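You operate a simulated robot arm through the tools that you are given. There is no shell and no other tool.

You run a simulated robot arm. Do the job below in one go: nothing can be reset, and whatever is moved stays where it is left.

TASK
Label the brown carton by the order card; slide it to the stop.
Fine: roll the label down before the carton moves; put the hand roller back.

The check looks at the end state, three seconds after you hand in, the way a careful person would. Anything else that was tipped, shoved, dropped, spilled or broken makes it a failure.

THE ROBOT
A 7-joint arm with a two-finger parallel gripper, fixed in place. Base frame: the origin is at the foot of the arm, x ahead of it, y to its left, z up; the work surface is at about z = 0.78. Lengths are in m, angles in rad, forces in N, time in s.
With the tool pointing down near the work surface it reaches from about 0.22 to 0.74 m from the base axis. Its first joint turns from -2.897 to 2.897 rad. Payload 1.57 kg.
The tool frame sits at the grasp point between the pads (the TCP): z along the fingers, y along the line on which they close. The tips reach 0.03 m beyond it. Largest opening 0.11 m; finger width 0.024, thickness 0.012; the body of the gripper, 0.048 by 0.112 m, starts 0.078 m behind the TCP.
Orientation is that of the tool frame in the base frame, as [roll, pitch, yaw] about the fixed x, y, z axes, in that order (R = Rz(yaw) Ry(pitch) Rx(roll)). With the fingers straight down and closing along the base's y, the tool's x points along the base's -x, its y along +y and its z along -z.

THE INTERFACE
- The arm moves only by the tool step_arm. Its argument "series" is one flat list of numbers, 7 for each row, row after row: the turn, a rotation vector about the tool's x, y, z in units of 5 degrees (1.0 is 5 degrees), then the shift along the tool's x, y, z in units of 25 mm (1.0 is 25 mm), then the gripper command, from -1 (shut) to 1 (fully open), values between in proportion. In form: [wx, wy, wz, x, y, z, fingers, wx, wy, wz, x, y, z, fingers, ...]. A call has 1 to 20 rows; each row shifts and turns the commanded pose from where the row before left it, along the tool's axes as they then stand. A call with a number of a shift or a turn outside -1 to 1 is refused whole. A row lasts 0.2 s, in which the tool goes at most 0.05 m and 0.15 rad; a call with a longer step from one row to the next is refused whole, and so is a gripper value outside its range. Where a pose cannot be reached the arm comes as near as it can. A force on the tool above 40 N (or 10 N above the force at the start of the call, whichever is more), or a blocked arm, ends the call early, and 0.2 s more pass. The fingers move at their own pace (about 0.045 m/s each) and stop on an object; they squeeze with about 39 N. The grip force told is the motor's: it shows also when the fingers shut on nothing. Time passes only in rows, and 0.2 s behind the last, so rows that do not move let the fingers close. The reply holds the time, the measured pose of the TCP, the force on the tool along the base axes, the opening and the grip force, in the units named above and with some noise, with the torque about the TCP (base axes, N m) and any sound that the robot's microphone picked up.
- Cameras (640 x 400 px; columns grow to the right, rows downward): "scene" is fixed at [0.397, -0.5114, 1.5224]; the picture's right is [1.00, 0.06, 0.00], its down [0.02, -0.39, -0.92] and it looks along [-0.05, 0.92, -0.39] (base axes); focal length 316 px, centre (320, 200). "wrist" rides on the gripper at [0.07, 0.016, -0.141] in the tool frame; the picture's right is [-0.23, 0.97, 0.00], its down [-0.86, -0.20, -0.48] and it looks along [-0.47, -0.11, 0.88] (tool axes); focal length 222 px, centre (320, 200). There is no depth. A picture from a camera that has moved, and an enlarged one, comes with that camera's place and axes in the base frame and with its lens. The place of the scene camera against the robot may be out by one fixed shift of up to 0.012 m in any direction.
- grab_frame(camera): a new picture of that camera. No time passes.
- lift_body(by): slides the trunk up (or, below 0, down) by that many m; the arm rides with it, the base frame stays. It gives what a move gives, with no picture.
- inspect(camera, box): a new picture of the part [left, top, right, bottom] of that camera's present view, enlarged. No time passes.
- job_done(): hands the job in; it is judged then, once.

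Places have to be worked out from the pictures, the camera data and where the tool is seen. Open the gripper and draw the arm clear of the work before you hand the job in, unless the task says otherwise.

The tools are called after ">>>" as name(argument=value, ...) on one line, values as JSON. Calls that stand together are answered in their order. step_arm: Moves the arm, as the interface text tells. Its arguments: {"type":"object","properties":{"series":{"type":"array","items":{"type":"number"}}},"required":["series"]} The other tools are called the same way: lift_body (by) slides the trunk up or down; grab_frame (camera) takes a picture; inspect (camera, box) takes an enlarged picture of a part of a camera's view; job_done () hands the job in.

At the start:

```text
clock: 0.0
ee_pos: [0.1112, 0.4798, 1.2141]
tcp_rot: [-3.14, 0.001, -3.141]
contact_force: [0.3, 0.4, -0.9]
ft_torque: [0.02, -0.01, -0.01]
finger_gap: 0.1098
finger_force: 0.0
trunk travel left (down, up): [-0.5, 0.09]
```

scene: 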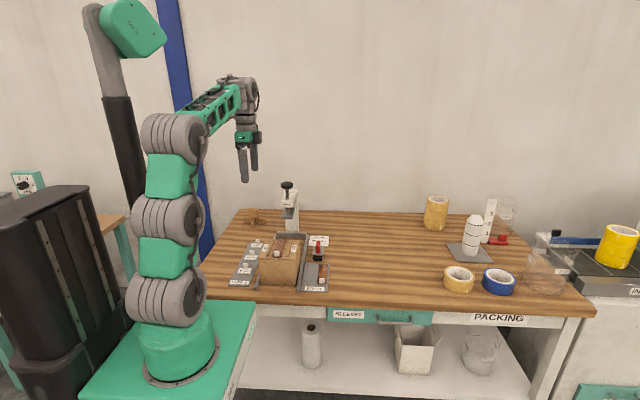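
wrist: 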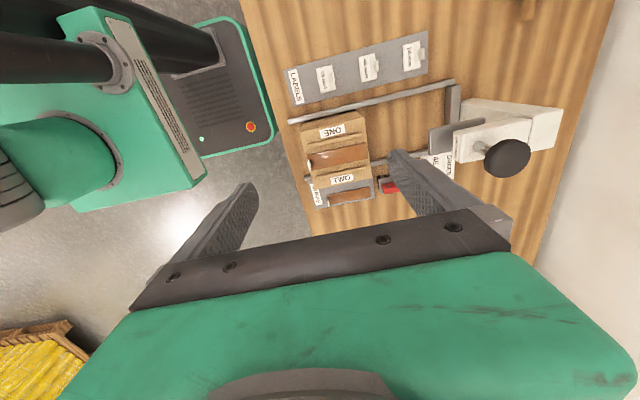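

I'll begin by looking closely at the work area from both cameras before moving anything.

>>> inspect(camera="scene", box=[220, 170, 350, 300])

>>> inspect(camera="wrist", box=[270, 20, 570, 220])

>>> inspect(camera="scene", box=[400, 180, 640, 330])

```text
3.08 times, centred on (285, 235) of scene
camera zoom: at [0.397, -0.5114, 1.5224], right [1.0, 0.06, 0.0], down [0.02, -0.39, -0.92], along [-0.05, 0.92, -0.39], focal length 972 px, centre (428, 92)
```

zoom: 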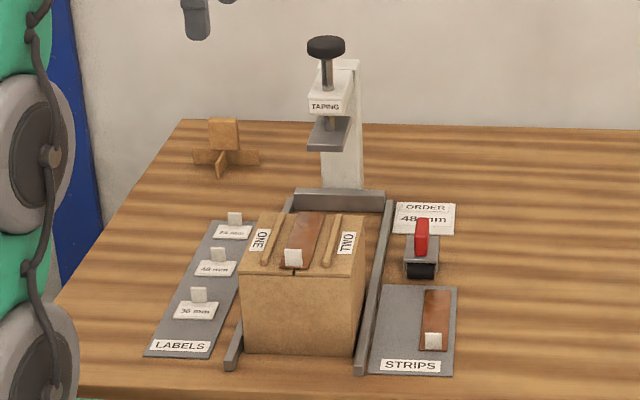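

```text
2.00 times, centred on (420, 120) of wrist
camera zoom: at [0.0405, 0.4963, 1.3547], right [0.23, 0.97, 0.0], down [0.86, -0.2, 0.48], along [0.47, -0.11, -0.88], focal length 444 px, centre (120, 360)
```

zoom: 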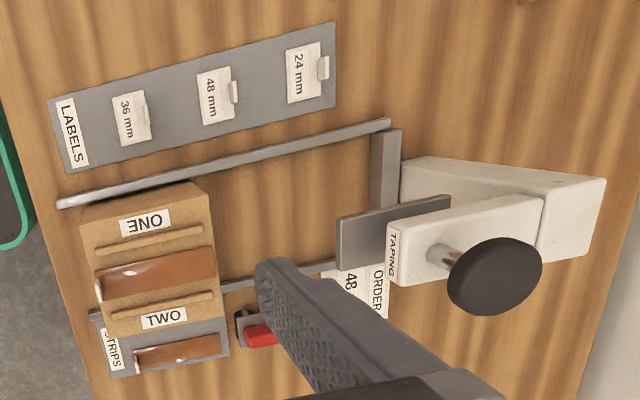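

```text
2.67 times, centred on (520, 255) of scene
camera zoom: at [0.397, -0.5114, 1.5224], right [1.0, 0.06, 0.0], down [0.02, -0.39, -0.92], along [-0.05, 0.92, -0.39], focal length 842 px, centre (-213, 53)
```

zoom: 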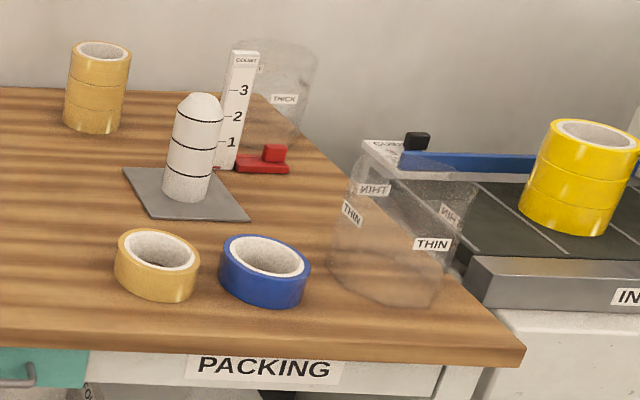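

The order card seems to read "48 mm"; I'll zoom in further on the card, the carton top and the label plate.

>>> inspect(camera="scene", box=[292, 225, 332, 250])

>>> inspect(camera="scene", box=[260, 225, 310, 260])

>>> inspect(camera="scene", box=[225, 230, 275, 295])

>>> inspect(camera="scene", box=[290, 240, 340, 300])

>>> inspect(camera="wrist", box=[280, 100, 400, 220])

```text
16.00 times, centred on (312, 238) of scene
camera zoom: at [0.397, -0.5114, 1.5224], right [1.0, 0.06, 0.0], down [0.02, -0.39, -0.92], along [-0.05, 0.92, -0.39], focal length 5052 px, centre (448, -400)
```

zoom: 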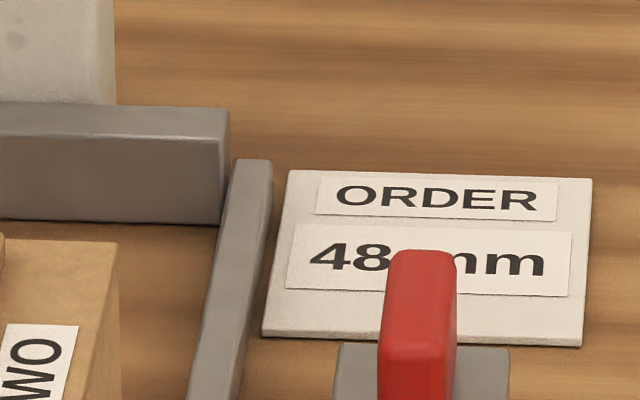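

```text
11.43 times, centred on (285, 242) of scene
camera zoom: at [0.397, -0.5114, 1.5224], right [1.0, 0.06, 0.0], down [0.02, -0.39, -0.92], along [-0.05, 0.92, -0.39], focal length 3608 px, centre (720, -286)
```

zoom: 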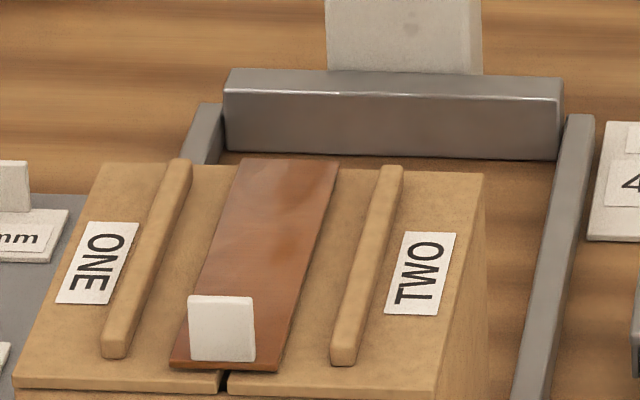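

```text
6.15 times, centred on (250, 262) of scene
camera zoom: at [0.397, -0.5114, 1.5224], right [1.0, 0.06, 0.0], down [0.02, -0.39, -0.92], along [-0.05, 0.92, -0.39], focal length 1943 px, centre (751, -185)
```

zoom: 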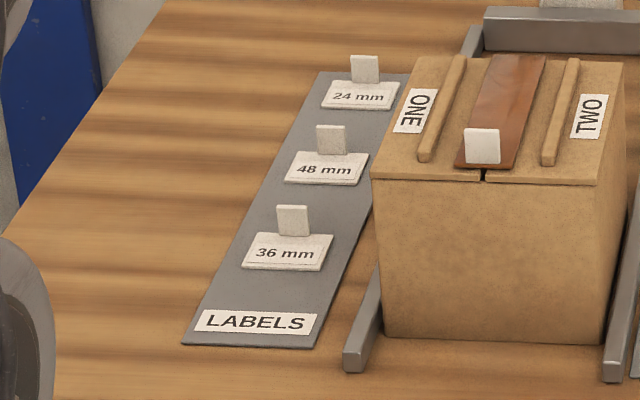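

```text
6.67 times, centred on (315, 270) of scene
camera zoom: at [0.397, -0.5114, 1.5224], right [1.0, 0.06, 0.0], down [0.02, -0.39, -0.92], along [-0.05, 0.92, -0.39], focal length 2105 px, centre (353, -267)
```

zoom: 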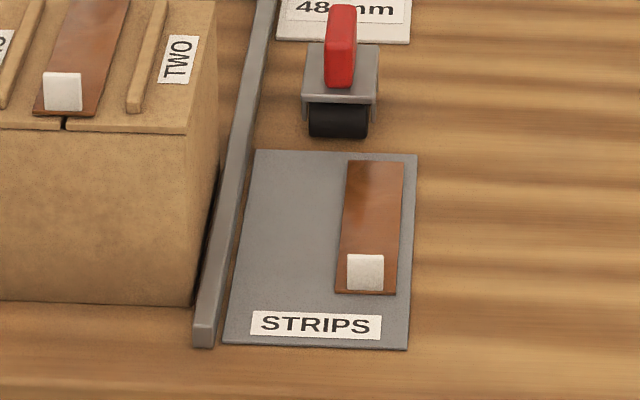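

```text
3.33 times, centred on (340, 160) of wrist
camera zoom: at [0.0405, 0.4963, 1.3547], right [0.23, 0.97, 0.0], down [0.86, -0.2, 0.48], along [0.47, -0.11, -0.88], focal length 740 px, centre (253, 333)
```

zoom: 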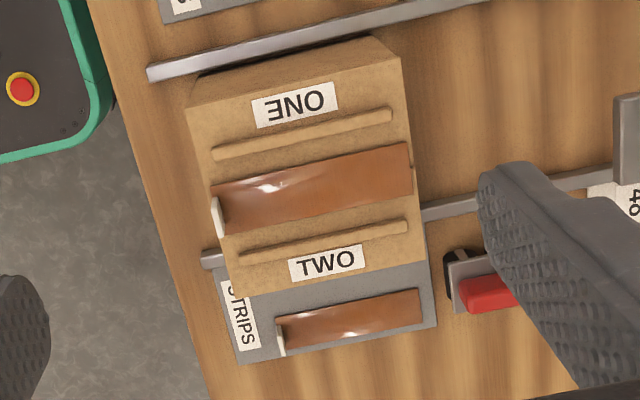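

The card reads 48 mm, the 48 mm label is the middle one on the LABELS plate (about x 0.047, y 0.595, with its tab on the +y edge), and the carton is near (0.19, 0.49) with its top at about z 0.89. I'll move high above the middle label for a closer wrist view.

>>> step_arm(series=[0, 0, 0, 0.234, 0.481, 0.9, 1, 0, 0, 0, 0.234, 0.481, 0.9, 1, 0, 0, 0, 0.234, 0.481, 0.9, 1, 0, 0, 0, 0.234, 0.481, 0.9, 1, 0, 0, 0, 0.234, 0.481, 0.9, 1, 0, 0, 0, 0.234, 0.481, 0.9, 1, 0, 0, 0, 0.234, 0.481, 0.9, 1, 0, 0, 0, 0.234, 0.481, 0.9, 1, 0, 0, 0, 0.234, 0.481, 0.9, 1, 0, 0, 0, 0.234, 0.481, 0.9, 1, 0, 0, 0, 0.234, 0.481, 0.9, 1])

>>> grab_frame(camera="wrist")

>>> grab_frame(camera="scene")

```text
clock: 2.4
ee_pos: [0.0474, 0.6112, 0.9666]
tcp_rot: [3.14, -0.001, -3.141]
contact_force: [-0.2, -0.1, 0.1]
ft_torque: [-0.01, 0.01, 0.0]
finger_gap: 0.11
finger_force: 0.1
trunk travel left (down, up): [-0.5, 0.09]
```

```text
taken
camera wrist: at [-0.0238, 0.627, 1.1071], right [0.23, 0.97, 0.0], down [0.86, -0.2, 0.48], along [0.47, -0.11, -0.88], focal length 222 px, centre (320, 200)
```

wrist: 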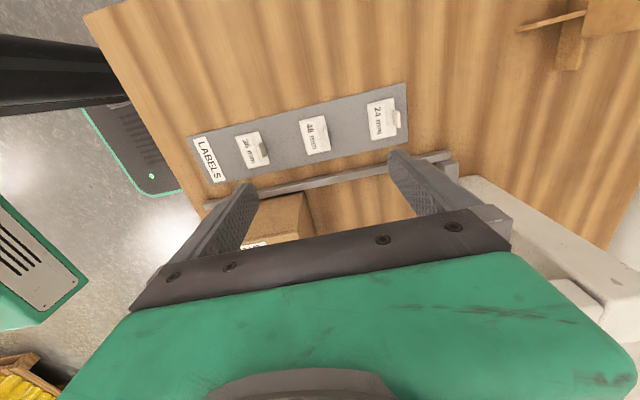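

```text
taken
```

scene: 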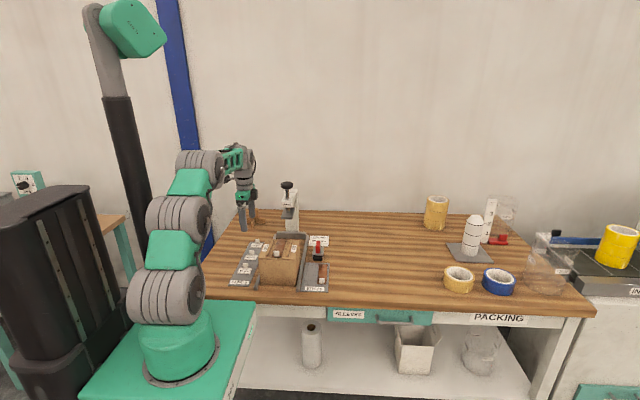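

The middle label shows between the fingers; I'll enlarge it to measure its place accurately.

>>> inspect(camera="wrist", box=[230, 85, 410, 190])

>>> inspect(camera="wrist", box=[285, 105, 345, 165])

```text
3.56 times, centred on (320, 138) of wrist
camera zoom: at [-0.0238, 0.627, 1.1071], right [0.23, 0.97, 0.0], down [0.86, -0.2, 0.48], along [0.47, -0.11, -0.88], focal length 790 px, centre (320, 422)
```

zoom: 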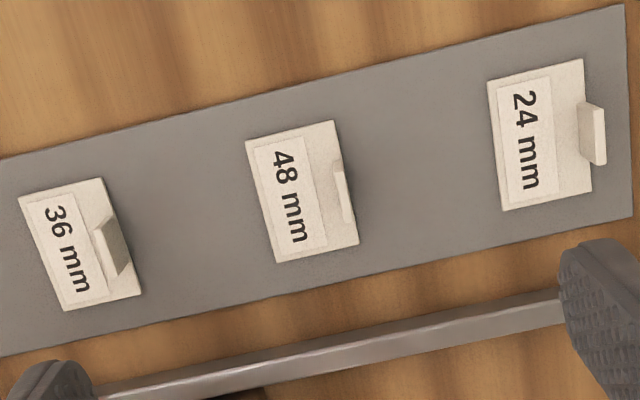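

```text
6.67 times, centred on (315, 135) of wrist
camera zoom: at [-0.0238, 0.627, 1.1071], right [0.23, 0.97, 0.0], down [0.86, -0.2, 0.48], along [0.47, -0.11, -0.88], focal length 1481 px, centre (353, 633)
```

zoom: 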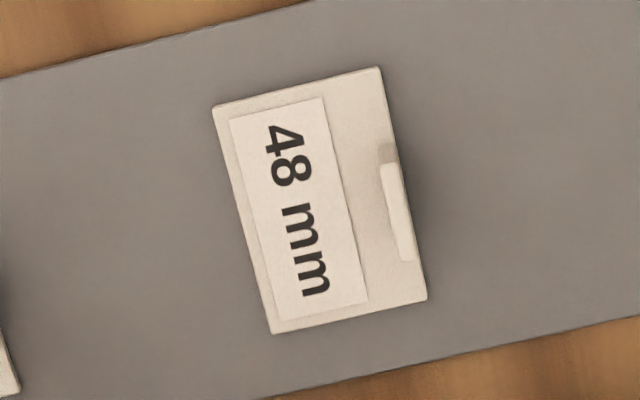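

The 48 mm label spans about x 0.019–0.069, y 0.587–0.6225, with its tab near (0.0445, 0.620). Before touching it I'll survey the carton top and the roller from higher up.

>>> step_arm(series=[0, 0, 0, -0.9, -0.271, -0.369, 1, 0, 0, 0, -0.9, -0.271, -0.369, 1, 0, 0, 0, -0.9, -0.271, -0.369, 1, 0, 0, 0, -0.9, -0.271, -0.369, 1, 0, 0, 0, -0.9, -0.271, -0.369, 1, 0, 0, 0, -0.9, -0.271, -0.369, 1, 0, 0, 0, -0.9, -0.271, -0.369, 1, 0, 0, 0, -0.9, -0.271, -0.369, 1, 0, 0, 0, -0.9, -0.271, -0.369, 1])

>>> grab_frame(camera="wrist")

>>> inspect(camera="wrist", box=[190, 40, 420, 200])

```text
clock: 4.4
ee_pos: [0.2497, 0.5521, 1.0493]
tcp_rot: [-3.142, 0.002, -3.142]
contact_force: [-1.1, 0.5, 0.1]
ft_torque: [0.0, -0.03, -0.02]
finger_gap: 0.1098
finger_force: 0.1
trunk travel left (down, up): [-0.5, 0.09]
```

```text
taken
camera wrist: at [0.1786, 0.5676, 1.1897], right [0.23, 0.97, 0.0], down [0.86, -0.2, 0.48], along [0.47, -0.11, -0.88], focal length 222 px, centre (320, 200)
```

wrist: 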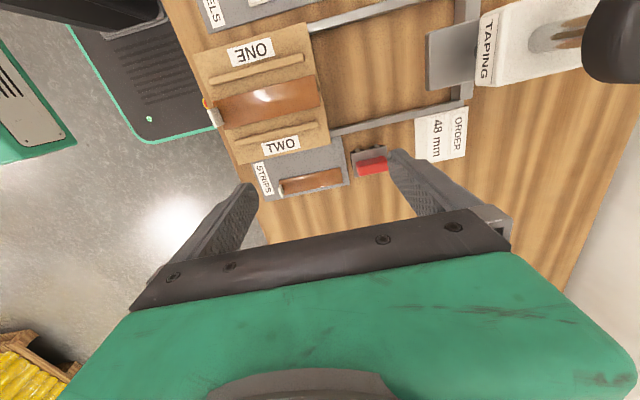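

```text
2.50 times, centred on (305, 120) of wrist
camera zoom: at [0.1786, 0.5676, 1.1897], right [0.23, 0.97, 0.0], down [0.86, -0.2, 0.48], along [0.47, -0.11, -0.88], focal length 555 px, centre (358, 400)
```

zoom: 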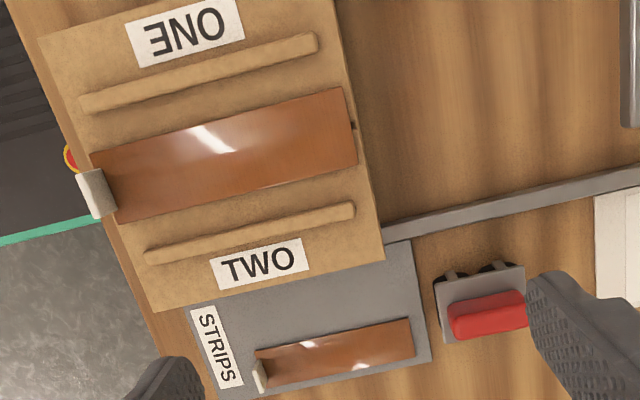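

The roller has a grey frame and a red handle, partly hidden by a finger. I'll move over it for a clear view.

>>> step_arm(series=[0, 0, 0, -0.667, 0.64, 0.667, 1, 0, 0, 0, -0.667, 0.64, 0.667, 1, 0, 0, 0, -0.667, 0.64, 0.667, 1, 0, 0, 0, 0, 0, 0, 1])

>>> inspect(camera="wrist", box=[270, 100, 390, 190])

>>> inspect(camera="scene", box=[305, 230, 335, 270])

>>> grab_frame(camera="wrist")

```text
clock: 5.4
ee_pos: [0.2986, 0.6005, 0.9997]
tcp_rot: [-3.14, 0.001, 3.141]
contact_force: [0.8, 0.5, -0.4]
ft_torque: [0.03, -0.02, -0.04]
finger_gap: 0.11
finger_force: 0.1
trunk travel left (down, up): [-0.5, 0.09]
```

```text
4.44 times, centred on (330, 145) of wrist
camera zoom: at [0.2285, 0.6155, 1.1396], right [0.23, 0.97, 0.0], down [0.86, -0.2, 0.48], along [0.47, -0.11, -0.88], focal length 987 px, centre (276, 444)
```

zoom: 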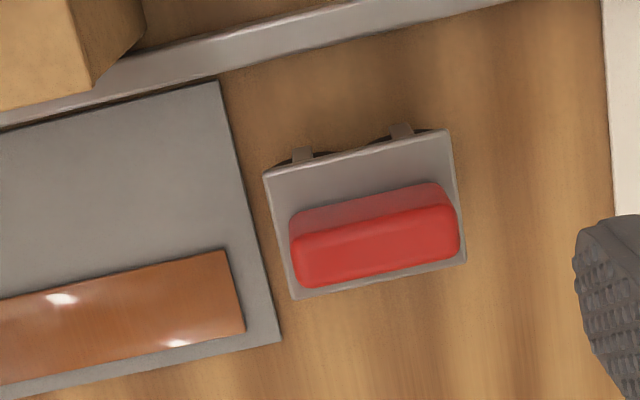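

```text
10.00 times, centred on (320, 250) of scene
camera zoom: at [0.397, -0.5114, 1.5224], right [1.0, 0.06, 0.0], down [0.02, -0.39, -0.92], along [-0.05, 0.92, -0.39], focal length 3157 px, centre (320, -300)
```

zoom: 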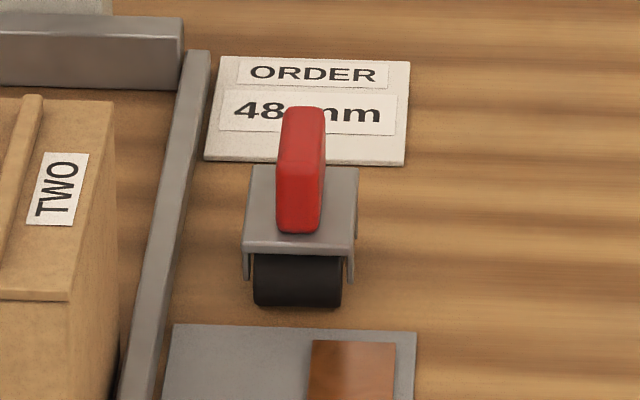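

```text
taken
camera wrist: at [0.2285, 0.6155, 1.1396], right [0.23, 0.97, 0.0], down [0.86, -0.2, 0.48], along [0.47, -0.11, -0.88], focal length 222 px, centre (320, 200)
```

wrist: 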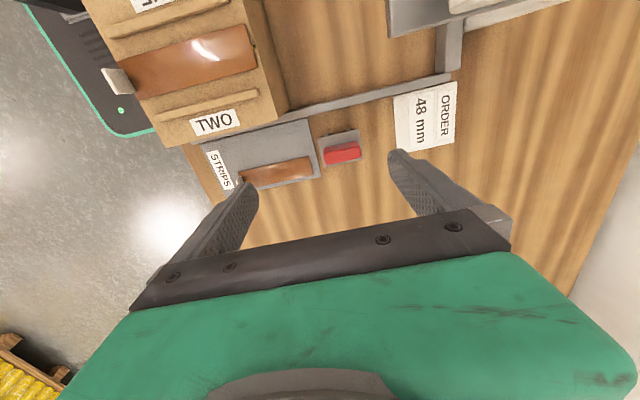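

The roller stands near (0.3235, 0.625): two rollers with axes along x, and a red bar handle about 16 mm wide (x) by 49 mm long (y), with its top near z 0.847. The carton top spans x 0.124–0.255, y 0.434–0.563, with ribs at x≈0.153 and 0.225, so the 50 mm label fits flat between the ribs. I'll go around the press (its plate front is at y≈0.674) to above the 48 mm tab.

>>> step_arm(series=[0, 0, 0, 0.924, -0.7, 0, -0.2, 0, 0, 0, 0.924, -0.7, 0, -0.2, 0, 0, 0, 0.924, -0.7, 0, -0.2, 0, 0, 0, 0.924, 0, 0, -0.2, 0, 0, 0, 0.924, 0, 0, -0.2, 0, 0, 0, 0.924, 0, 0, -0.2, 0, 0, 0, 0.924, 0, 0, -0.2, 0, 0, 0, 0.924, 0, 0, -0.2, 0, 0, 0, 0.924, 0.96, 0.8, -0.2, 0, 0, 0, 0.924, 0.96, 0.8, -0.2, 0, 0, 0, 0.924, 0.96, 0.8, -0.2, 0, 0, 0, 0, 0, 0.8, -0.2, 0, 0, 0, 0, 0, 0.8, -0.2, 0, 0, 0, 0, 0, 0, -0.2])

>>> grab_frame(camera="wrist")

>>> inspect(camera="wrist", box=[250, 90, 400, 210])

```text
clock: 8.4
ee_pos: [0.0437, 0.6199, 0.8997]
tcp_rot: [-3.141, -0.002, 3.14]
contact_force: [-0.3, 0.8, 0.4]
ft_torque: [0.01, 0.04, -0.01]
finger_gap: 0.044
finger_force: 0.0
trunk travel left (down, up): [-0.5, 0.09]
```

```text
taken
camera wrist: at [-0.0268, 0.6354, 1.0403], right [0.23, 0.97, 0.0], down [0.86, -0.2, 0.48], along [0.47, -0.11, -0.88], focal length 222 px, centre (320, 200)
```

wrist: 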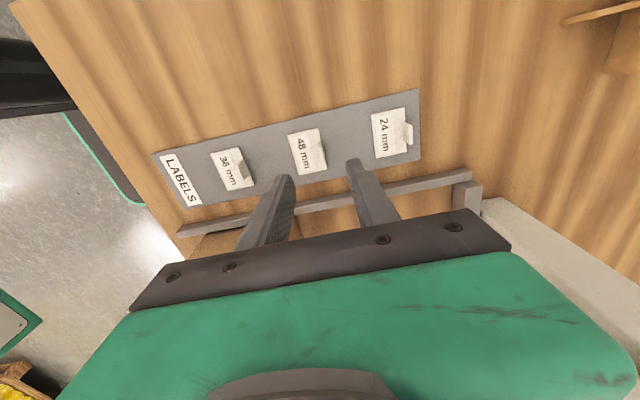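

```text
3.33 times, centred on (325, 150) of wrist
camera zoom: at [-0.0268, 0.6354, 1.0403], right [0.23, 0.97, 0.0], down [0.86, -0.2, 0.48], along [0.47, -0.11, -0.88], focal length 740 px, centre (303, 367)
```

zoom: 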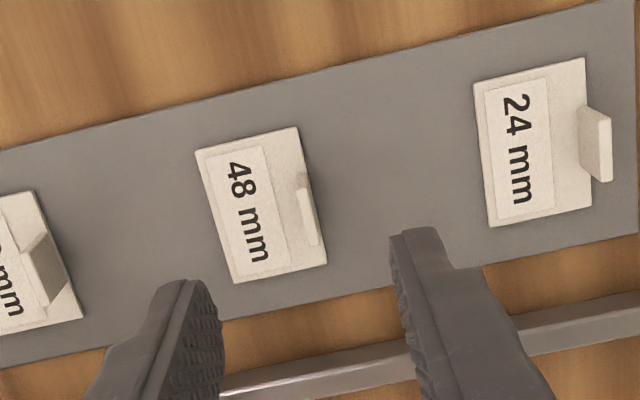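

>>> inspect(camera="wrist", box=[285, 120, 335, 180])

```text
6.67 times, centred on (310, 150) of wrist
camera zoom: at [-0.0268, 0.6354, 1.0403], right [0.23, 0.97, 0.0], down [0.86, -0.2, 0.48], along [0.47, -0.11, -0.88], focal length 1481 px, centre (387, 533)
```

zoom: 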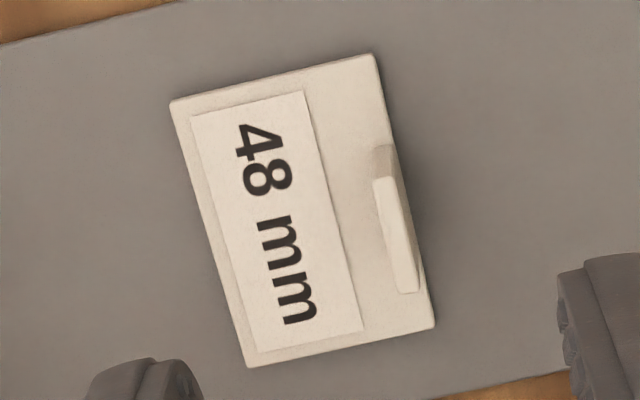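

The tab's centre works out at (0.0443, 0.6203), which the TCP is already lined up with. I'll descend so the tips stop a few mm above the label card, keeping the fingers open.

>>> step_arm(series=[0, 0, 0, -0.03, 0.015, 0.8, -0.2, 0, 0, 0, 0, 0, 0.8, -0.2, 0, 0, 0, 0, 0, 0.8, -0.2, 0, 0, 0, 0, 0, 0.4, -0.2, 0, 0, 0, 0, 0, 0.28, -0.2, 0, 0, 0, 0, 0, 0, -0.2])

>>> grab_frame(camera="wrist")

>>> inspect(camera="scene", box=[230, 220, 280, 270])

```text
clock: 9.8
ee_pos: [0.0452, 0.6204, 0.8218]
tcp_rot: [-3.141, -0.001, 3.141]
contact_force: [-0.1, 1.0, 0.0]
ft_torque: [-0.02, 0.01, 0.0]
finger_gap: 0.0439
finger_force: 0.1
trunk travel left (down, up): [-0.5, 0.09]
```

```text
taken
camera wrist: at [-0.0252, 0.6359, 0.9624], right [0.23, 0.97, 0.0], down [0.86, -0.2, 0.48], along [0.47, -0.11, -0.88], focal length 222 px, centre (320, 200)
```

wrist: 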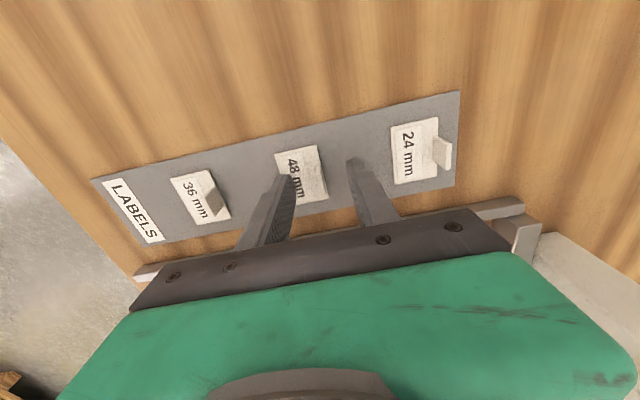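

```text
8.00 times, centred on (255, 245) of scene
camera zoom: at [0.397, -0.5114, 1.5224], right [1.0, 0.06, 0.0], down [0.02, -0.39, -0.92], along [-0.05, 0.92, -0.39], focal length 2526 px, centre (840, -160)
```

zoom: 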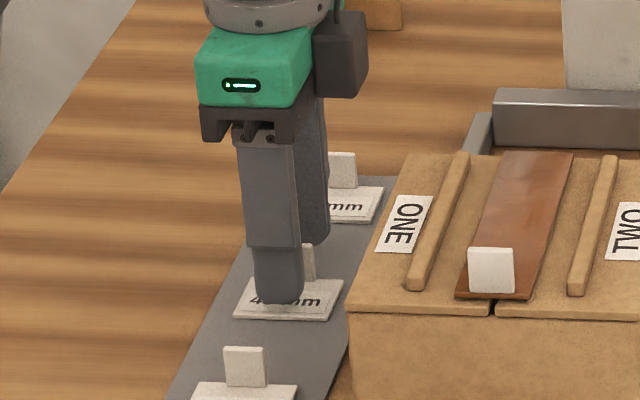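

The tips are just above the label card with the tab between the fingers, and there's no contact force. I'll close on the tab.

>>> step_arm(series=[0, 0, 0, 0, 0, 0, -1, 0, 0, 0, 0, 0, 0, -1, 0, 0, 0, 0, 0, 0, -1, 0, 0, 0, 0, 0, 0, -1, 0, 0, 0, 0, 0, 0, -1])

>>> grab_frame(camera="wrist")

```text
clock: 11.0
ee_pos: [0.0454, 0.6194, 0.8224]
tcp_rot: [3.141, -0.001, -3.141]
contact_force: [0.1, -0.5, -0.7]
ft_torque: [0.0, 0.04, -0.03]
finger_gap: 0.0008
finger_force: 23.3
trunk travel left (down, up): [-0.5, 0.09]
```

```text
taken
camera wrist: at [-0.0252, 0.6358, 0.9626], right [0.23, 0.97, 0.0], down [0.86, -0.2, 0.48], along [0.47, -0.11, -0.88], focal length 222 px, centre (320, 200)
```

wrist: 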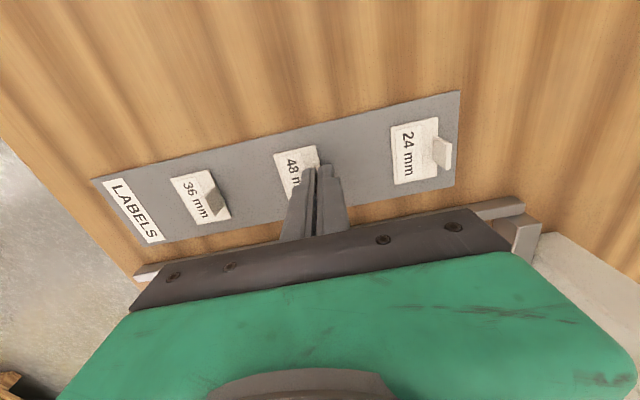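

The gap reads 0.8 mm, so I'm not sure the tab is between the pads; I'll look closely.

>>> inspect(camera="wrist", box=[270, 130, 360, 230])

>>> inspect(camera="scene", box=[240, 225, 270, 265])

```text
4.00 times, centred on (315, 180) of wrist
camera zoom: at [-0.0252, 0.6358, 0.9626], right [0.23, 0.97, 0.0], down [0.86, -0.2, 0.48], along [0.47, -0.11, -0.88], focal length 888 px, centre (340, 280)
```

zoom: 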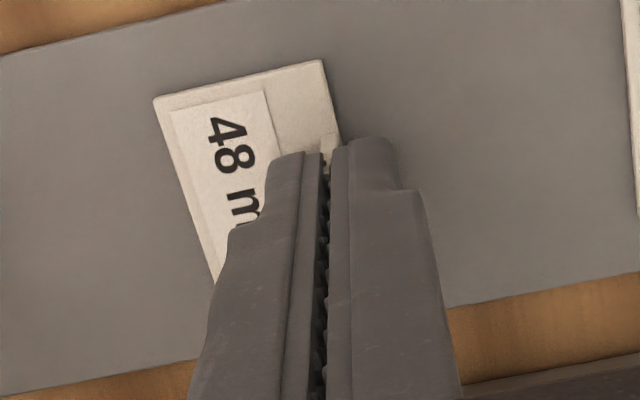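

```text
10.00 times, centred on (255, 245) of scene
camera zoom: at [0.397, -0.5114, 1.5224], right [1.0, 0.06, 0.0], down [0.02, -0.39, -0.92], along [-0.05, 0.92, -0.39], focal length 3157 px, centre (970, -250)
```

zoom: 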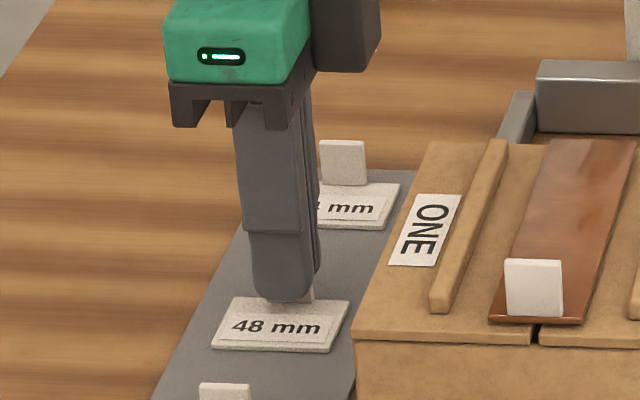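

A bit of the tab shows pinched between the pads. I'll lift 30 mm slowly and check that the label comes along.

>>> step_arm(series=[0, 0, 0, 0, 0, 0, -1, 0, 0, 0, 0, 0, -0.2, -1, 0, 0, 0, 0, 0, -0.4, -1, 0, 0, 0, 0, 0, -0.6, -1, 0, 0, 0, 0, 0, 0, -1])

>>> inspect(camera="wrist", box=[240, 100, 400, 230])

>>> inspect(camera="scene", box=[235, 215, 275, 270])

```text
clock: 12.2
ee_pos: [0.0449, 0.621, 0.8521]
tcp_rot: [-3.141, -0.001, 3.141]
contact_force: [0.1, 0.5, -0.5]
ft_torque: [0.01, -0.01, -0.01]
finger_gap: 0.0009
finger_force: 22.9
trunk travel left (down, up): [-0.5, 0.09]
```

```text
3.08 times, centred on (320, 165) of wrist
camera zoom: at [-0.0247, 0.6356, 0.9927], right [0.23, 0.97, 0.0], down [0.86, -0.2, 0.48], along [0.47, -0.11, -0.88], focal length 684 px, centre (320, 308)
```

zoom: 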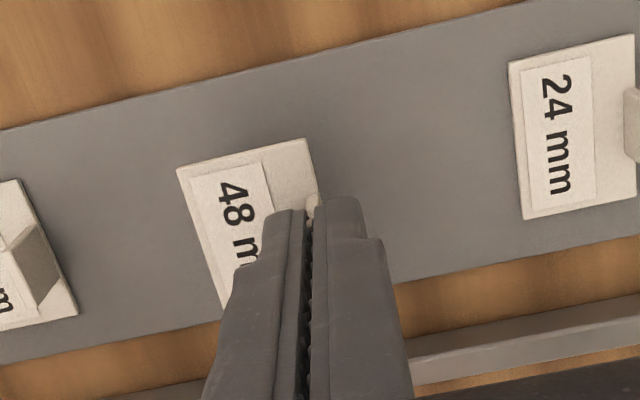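

```text
7.27 times, centred on (255, 242) of scene
camera zoom: at [0.397, -0.5114, 1.5224], right [1.0, 0.06, 0.0], down [0.02, -0.39, -0.92], along [-0.05, 0.92, -0.39], focal length 2296 px, centre (793, -109)
```

zoom: 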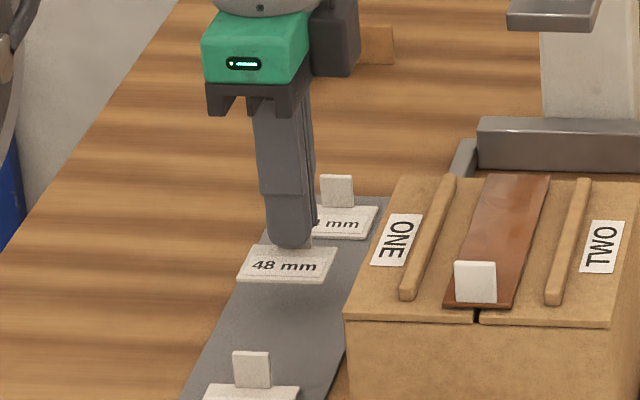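

The 48 mm label lifted cleanly with the fingers. I'll raise it straight up, then carry it over the carton to TCP (0.190, 0.5305), well short of the press.

>>> step_arm(series=[0, 0, 0, 0, 0, -0.9, -1, 0, 0, 0, 0, 0, -0.9, -1, 0, 0, 0, 0, 0, -0.9, -1, 0, 0, 0, 0, 0, -0.9, -1, 0, 0, 0, 0, 0, -0.9, -1, 0, 0, 0, 0, 0, -0.9, -1, 0, 0, 0, -0.727, -0.4525, 0, -1, 0, 0, 0, -0.727, -0.4525, 0, -1, 0, 0, 0, -0.727, -0.4525, 0, -1, 0, 0, 0, -0.727, -0.4525, 0, -1, 0, 0, 0, -0.727, -0.4525, 0, -1, 0, 0, 0, -0.727, -0.4525, 0, -1, 0, 0, 0, -0.727, -0.4525, 0, -1, 0, 0, 0, -0.727, -0.4525, 0, -1, 0, 0, 0, 0, 0, 0, -1, 0, 0, 0, 0, 0, 0, -1])

>>> grab_frame(camera="wrist")

>>> inspect(camera="wrist", box=[230, 90, 410, 230])

>>> inspect(camera="scene", box=[245, 190, 325, 270])

```text
clock: 15.6
ee_pos: [0.1903, 0.5286, 0.9882]
tcp_rot: [-3.141, 0.001, 3.141]
contact_force: [-0.1, -0.5, -1.3]
ft_torque: [0.05, -0.01, 0.01]
finger_gap: 0.0007
finger_force: 22.7
trunk travel left (down, up): [-0.5, 0.09]
```

```text
taken
camera wrist: at [0.1206, 0.5445, 1.1286], right [0.23, 0.97, 0.0], down [0.86, -0.2, 0.48], along [0.47, -0.11, -0.88], focal length 222 px, centre (320, 200)
```

wrist: 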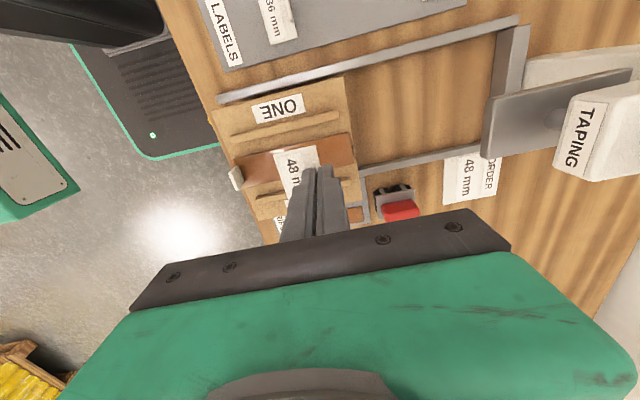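

```text
2.86 times, centred on (320, 160) of wrist
camera zoom: at [0.1206, 0.5445, 1.1286], right [0.23, 0.97, 0.0], down [0.86, -0.2, 0.48], along [0.47, -0.11, -0.88], focal length 635 px, centre (320, 314)
```

zoom: 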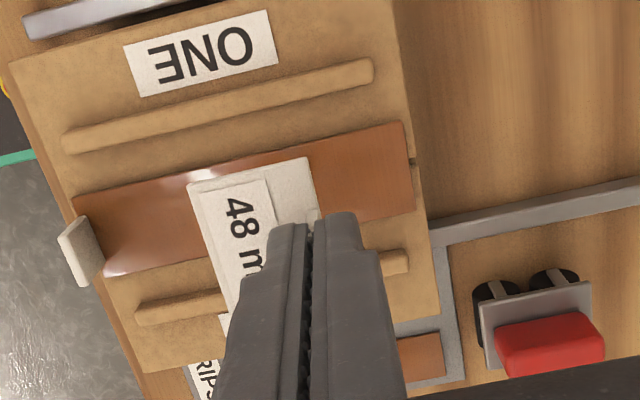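

```text
5.00 times, centred on (285, 230) of scene
camera zoom: at [0.397, -0.5114, 1.5224], right [1.0, 0.06, 0.0], down [0.02, -0.39, -0.92], along [-0.05, 0.92, -0.39], focal length 1579 px, centre (495, 50)
```

zoom: 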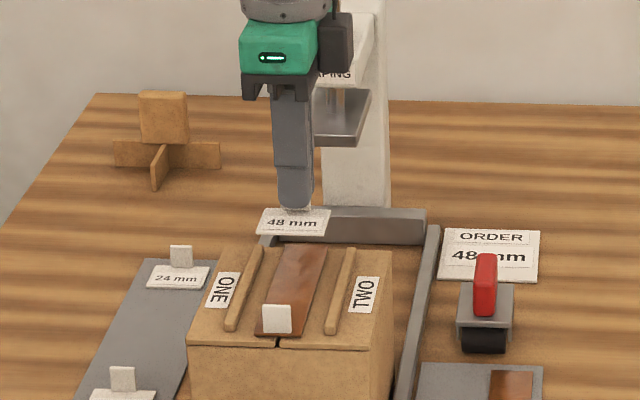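

The label hangs level and centred between the ribs (about x 0.165–0.214, y 0.495–0.530). I'll lower it to just above the tape, then feel for contact in small steps.

>>> step_arm(series=[0, 0, 0, 0, 0, 0.7, -1, 0, 0, 0, 0, 0, 0.7, -1, 0, 0, 0, 0, 0, 0.5, -1, 0, 0, 0, 0, 0, 0, -1, 0, 0, 0, 0, 0, 0, -1])

>>> inspect(camera="scene", box=[260, 220, 310, 260])

>>> inspect(camera="wrist", box=[230, 90, 410, 230])

```text
clock: 16.8
ee_pos: [0.1899, 0.5276, 0.9405]
tcp_rot: [3.139, 0.0, -3.141]
contact_force: [0.2, 1.3, 4.1]
ft_torque: [-0.04, 0.01, 0.04]
finger_gap: 0.0004
finger_force: 22.6
trunk travel left (down, up): [-0.5, 0.09]
```

```text
10.00 times, centred on (285, 240) of scene
camera zoom: at [0.397, -0.5114, 1.5224], right [1.0, 0.06, 0.0], down [0.02, -0.39, -0.92], along [-0.05, 0.92, -0.39], focal length 3157 px, centre (670, -200)
```

zoom: 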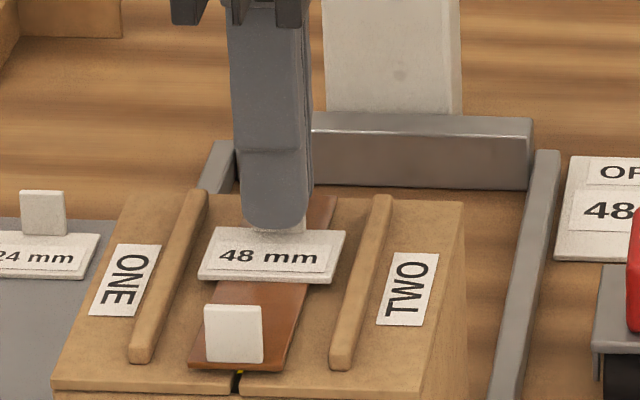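

```text
2.86 times, centred on (320, 160) of wrist
camera zoom: at [0.12, 0.5443, 1.0808], right [0.23, 0.97, 0.0], down [0.86, -0.2, 0.48], along [0.47, -0.11, -0.88], focal length 635 px, centre (320, 314)
```

zoom: 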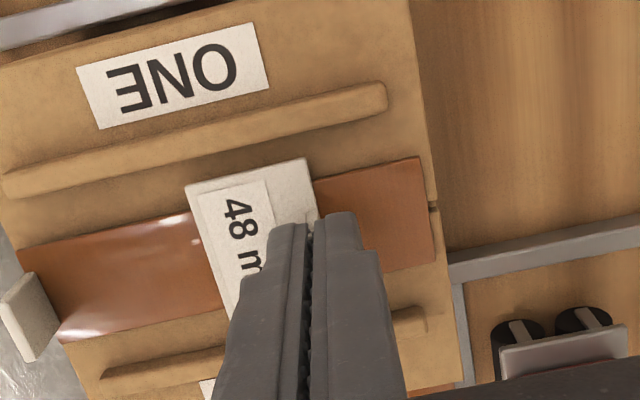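

Contact is felt: 4 N upward at TCP z 0.9405, with the label lying between the ribs. I'll press slightly more to seat it.

>>> step_arm(series=[0, 0, 0, 0, 0, 0.04, -1, 0, 0, 0, 0, 0, 0.04, -1, 0, 0, 0, 0, 0, 0, -1])

>>> inspect(camera="scene", box=[265, 230, 305, 262])

```text
clock: 17.6
ee_pos: [0.1901, 0.5291, 0.9391]
tcp_rot: [3.138, 0.0, -3.141]
contact_force: [0.8, 2.4, 13.5]
ft_torque: [-0.01, -0.01, -0.01]
finger_gap: 0.0007
finger_force: 23.1
trunk travel left (down, up): [-0.5, 0.09]
```

```text
12.50 times, centred on (285, 246) of scene
camera zoom: at [0.397, -0.5114, 1.5224], right [1.0, 0.06, 0.0], down [0.02, -0.39, -0.92], along [-0.05, 0.92, -0.39], focal length 3947 px, centre (758, -375)
```

zoom: 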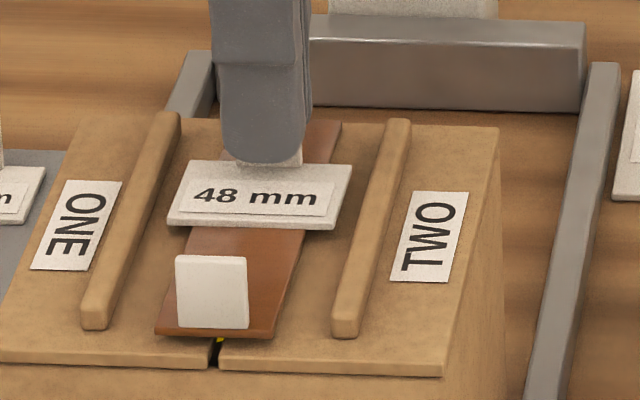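

The label is seated with 13.5 N and sits square between the ribs. I'll open the fingers just enough to free the tab, then rise straight up.

>>> step_arm(series=[0, 0, 0, 0, 0, 0, -0.4, 0, 0, 0, 0, 0, 0, -0.3, 0, 0, 0, 0, 0, 0, -0.3, 0, 0, 0, 0, 0, 0, -0.3, 0, 0, 0, 0, 0, -0.3, -0.3, 0, 0, 0, 0, 0, -0.6, -0.3, 0, 0, 0, 0, 0, -0.9, -0.3, 0, 0, 0, 0, 0, -0.9, -0.3, 0, 0, 0, 0, 0, 0, -0.3])

>>> grab_frame(camera="wrist")

>>> inspect(camera="scene", box=[260, 220, 310, 260])

>>> inspect(camera="wrist", box=[200, 90, 380, 230])

```text
clock: 19.6
ee_pos: [0.1908, 0.53, 1.0062]
tcp_rot: [3.141, 0.0, 3.141]
contact_force: [-0.3, 0.6, -1.1]
ft_torque: [-0.02, 0.02, -0.01]
finger_gap: 0.0385
finger_force: 0.0
trunk travel left (down, up): [-0.5, 0.09]
```

```text
taken
camera wrist: at [0.1201, 0.5451, 1.1471], right [0.23, 0.97, 0.0], down [0.86, -0.2, 0.48], along [0.47, -0.11, -0.88], focal length 222 px, centre (320, 200)
```

wrist: 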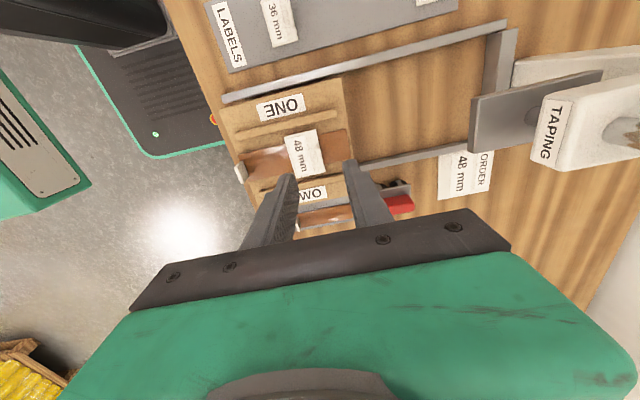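

```text
10.00 times, centred on (285, 240) of scene
camera zoom: at [0.397, -0.5114, 1.5224], right [1.0, 0.06, 0.0], down [0.02, -0.39, -0.92], along [-0.05, 0.92, -0.39], focal length 3157 px, centre (670, -200)
```

zoom: 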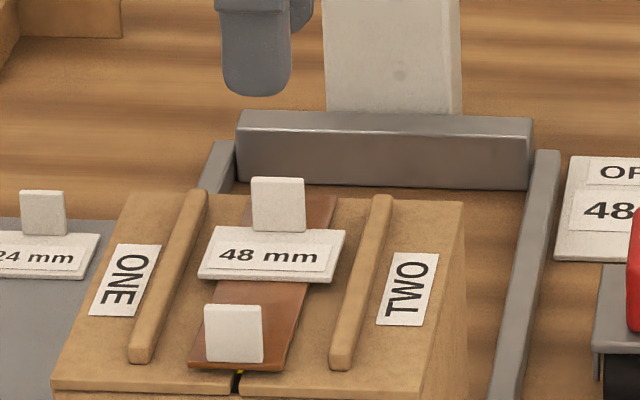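

```text
2.86 times, centred on (290, 160) of wrist
camera zoom: at [0.1201, 0.5451, 1.1471], right [0.23, 0.97, 0.0], down [0.86, -0.2, 0.48], along [0.47, -0.11, -0.88], focal length 635 px, centre (406, 314)
```

zoom: 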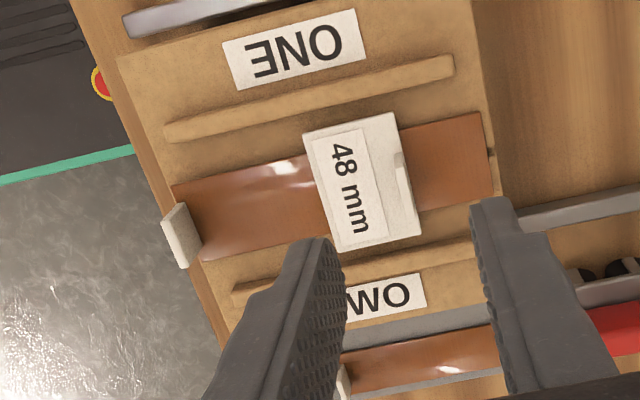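

The label lies flat at x 0.165–0.214, y 0.495–0.530, with its tab upright at the back. Next is the roller: I'll rise, move to x≈0.32 and turn the tool 90° so the fingers close across the thin side of the red handle.

>>> step_arm(series=[0, 0, 0, -0.885, 0, -0.35, -0.1, 0, 0, 0, -0.885, 0, -0.35, -0.1, 0, 0, 0, -0.885, 0, -0.35, -0.1, 0, 0, 0, -0.885, 0, -0.35, -0.1, 0, 0, 0, -0.885, 0, -0.35, -0.1, 0, 0, 0, -0.885, 0, -0.35, -0.1, 0, 0, -1, 0, 0, 0, -0.1, 0, 0, -1, 0, 0, 0, -0.1, 0, 0, -1, 0, 0, 0, -0.1, 0, 0, -1, 0, 0, 0, -0.1, 0, 0, -1, 0, 0, 0, -0.1, 0, 0, -1, 0, 0, 0, -0.1, 0, 0, -1, 0, 0, 0, -0.1, 0, 0, -1, 0, 0, 0, -0.1, 0, 0, -1, 0, 0, 0, -0.1])

>>> grab_frame(camera="scene")

```text
clock: 22.8
ee_pos: [0.3222, 0.5283, 1.0588]
tcp_rot: [3.141, 0.001, -2.354]
contact_force: [0.2, -0.3, 0.6]
ft_torque: [-0.01, -0.01, -0.01]
finger_gap: 0.0492
finger_force: 0.1
trunk travel left (down, up): [-0.5, 0.09]
```

```text
taken
```

scene: 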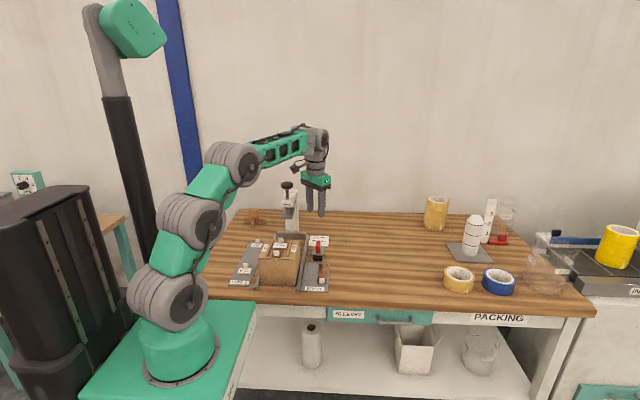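

Rotation works (yaw −135° so far). I'll finish the turn to −90°, then move over the roller.

>>> step_arm(series=[0, 0, -1, 0, 0, 0, -0.1, 0, 0, -1, 0, 0, 0, -0.1, 0, 0, -1, 0, 0, 0, -0.1, 0, 0, -1, 0, 0, 0, -0.1, 0, 0, -1, 0, 0, 0, -0.1, 0, 0, -1, 0, 0, 0, -0.1, 0, 0, -1, 0, 0, 0, -0.1, 0, 0, -1, 0, 0, 0, -0.1, 0, 0, -1, 0, 0, 0, -0.1, 0, 0, 0, -0.9, 0, 0.5, -0.1, 0, 0, 0, -0.9, 0, 0.5, -0.1, 0, 0, 0, -0.9, 0, 0.5, -0.1, 0, 0, 0, -0.9, 0, 0.5, -0.1, 0, 0, 0, 0, 0, 0, -0.1])

>>> grab_frame(camera="wrist")

>>> inspect(camera="wrist", box=[240, 80, 400, 220])

```text
clock: 25.8
ee_pos: [0.3242, 0.6171, 1.0074]
tcp_rot: [3.141, 0.0, -1.571]
contact_force: [-1.1, 0.3, -0.7]
ft_torque: [-0.02, -0.01, 0.02]
finger_gap: 0.0495
finger_force: 0.0
out of reach, approached as far as the arm can: row 13
trunk travel left (down, up): [-0.5, 0.09]
```

```text
taken
camera wrist: at [0.3069, 0.5469, 1.1477], right [-0.97, 0.23, 0.0], down [0.2, 0.86, 0.48], along [0.11, 0.47, -0.88], focal length 222 px, centre (320, 200)
```

wrist: 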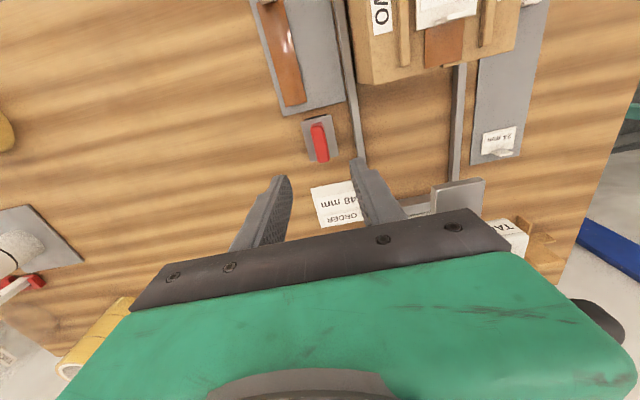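

```text
2.86 times, centred on (320, 150) of wrist
camera zoom: at [0.3069, 0.5469, 1.1477], right [-0.97, 0.23, 0.0], down [0.2, 0.86, 0.48], along [0.11, 0.47, -0.88], focal length 635 px, centre (320, 343)
```

zoom: 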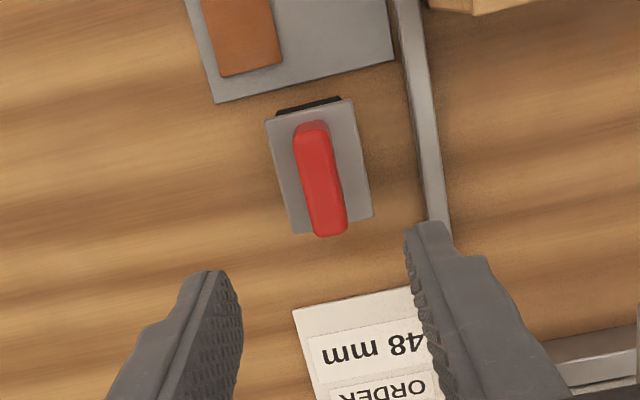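

The arm is close to its reach limit at this height but on target: the roller's centre is about (0.324, 0.624), aligned with the axes. I'll descend to just above the handle and re-check alignment.

>>> step_arm(series=[0, 0, 0, 0, 0, 0.86, -0.1, 0, 0, 0, 0, 0, 0.86, -0.1, 0, 0, 0, -0.14, 0, 0.86, -0.1, 0, 0, 0, -0.14, 0, 0.86, -0.1, 0, 0, 0, 0, 0, 0.8, -0.1, 0, 0, 0, 0, 0, 0, -0.1])

>>> grab_frame(camera="wrist")

>>> inspect(camera="wrist", box=[260, 90, 380, 210])

>>> inspect(camera="scene", box=[295, 220, 345, 270])

```text
clock: 27.2
ee_pos: [0.3217, 0.6247, 0.9023]
tcp_rot: [-3.141, 0.001, -1.571]
contact_force: [0.1, 0.4, -0.2]
ft_torque: [0.01, -0.05, 0.0]
finger_gap: 0.0496
finger_force: 0.1
trunk travel left (down, up): [-0.5, 0.09]
```

```text
taken
camera wrist: at [0.306, 0.5533, 1.0426], right [-0.97, 0.23, 0.0], down [0.2, 0.86, 0.48], along [0.11, 0.47, -0.88], focal length 222 px, centre (320, 200)
```

wrist: 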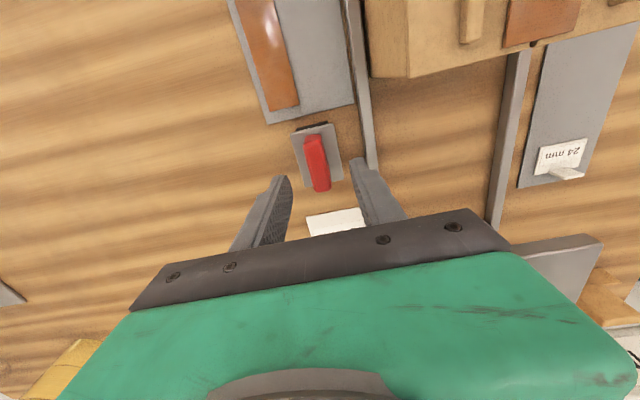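

```text
3.33 times, centred on (320, 150) of wrist
camera zoom: at [0.306, 0.5533, 1.0426], right [-0.97, 0.23, 0.0], down [0.2, 0.86, 0.48], along [0.11, 0.47, -0.88], focal length 740 px, centre (320, 367)
```

zoom: 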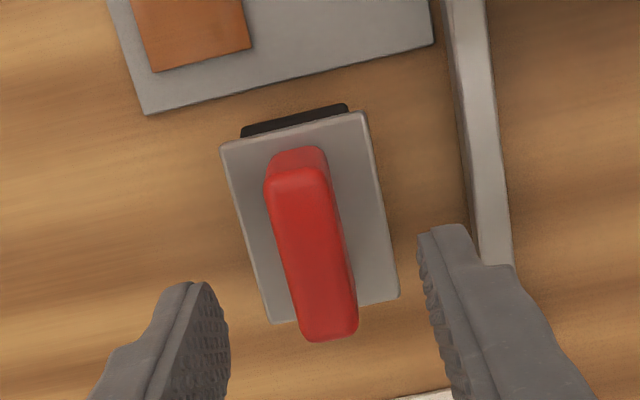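

```text
8.00 times, centred on (320, 245) of scene
camera zoom: at [0.397, -0.5114, 1.5224], right [1.0, 0.06, 0.0], down [0.02, -0.39, -0.92], along [-0.05, 0.92, -0.39], focal length 2526 px, centre (320, -160)
```

zoom: 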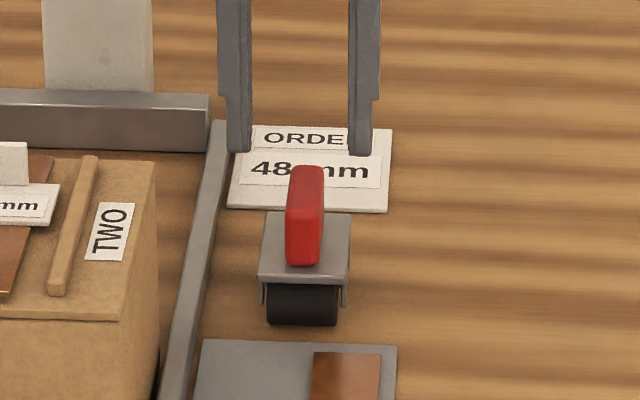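

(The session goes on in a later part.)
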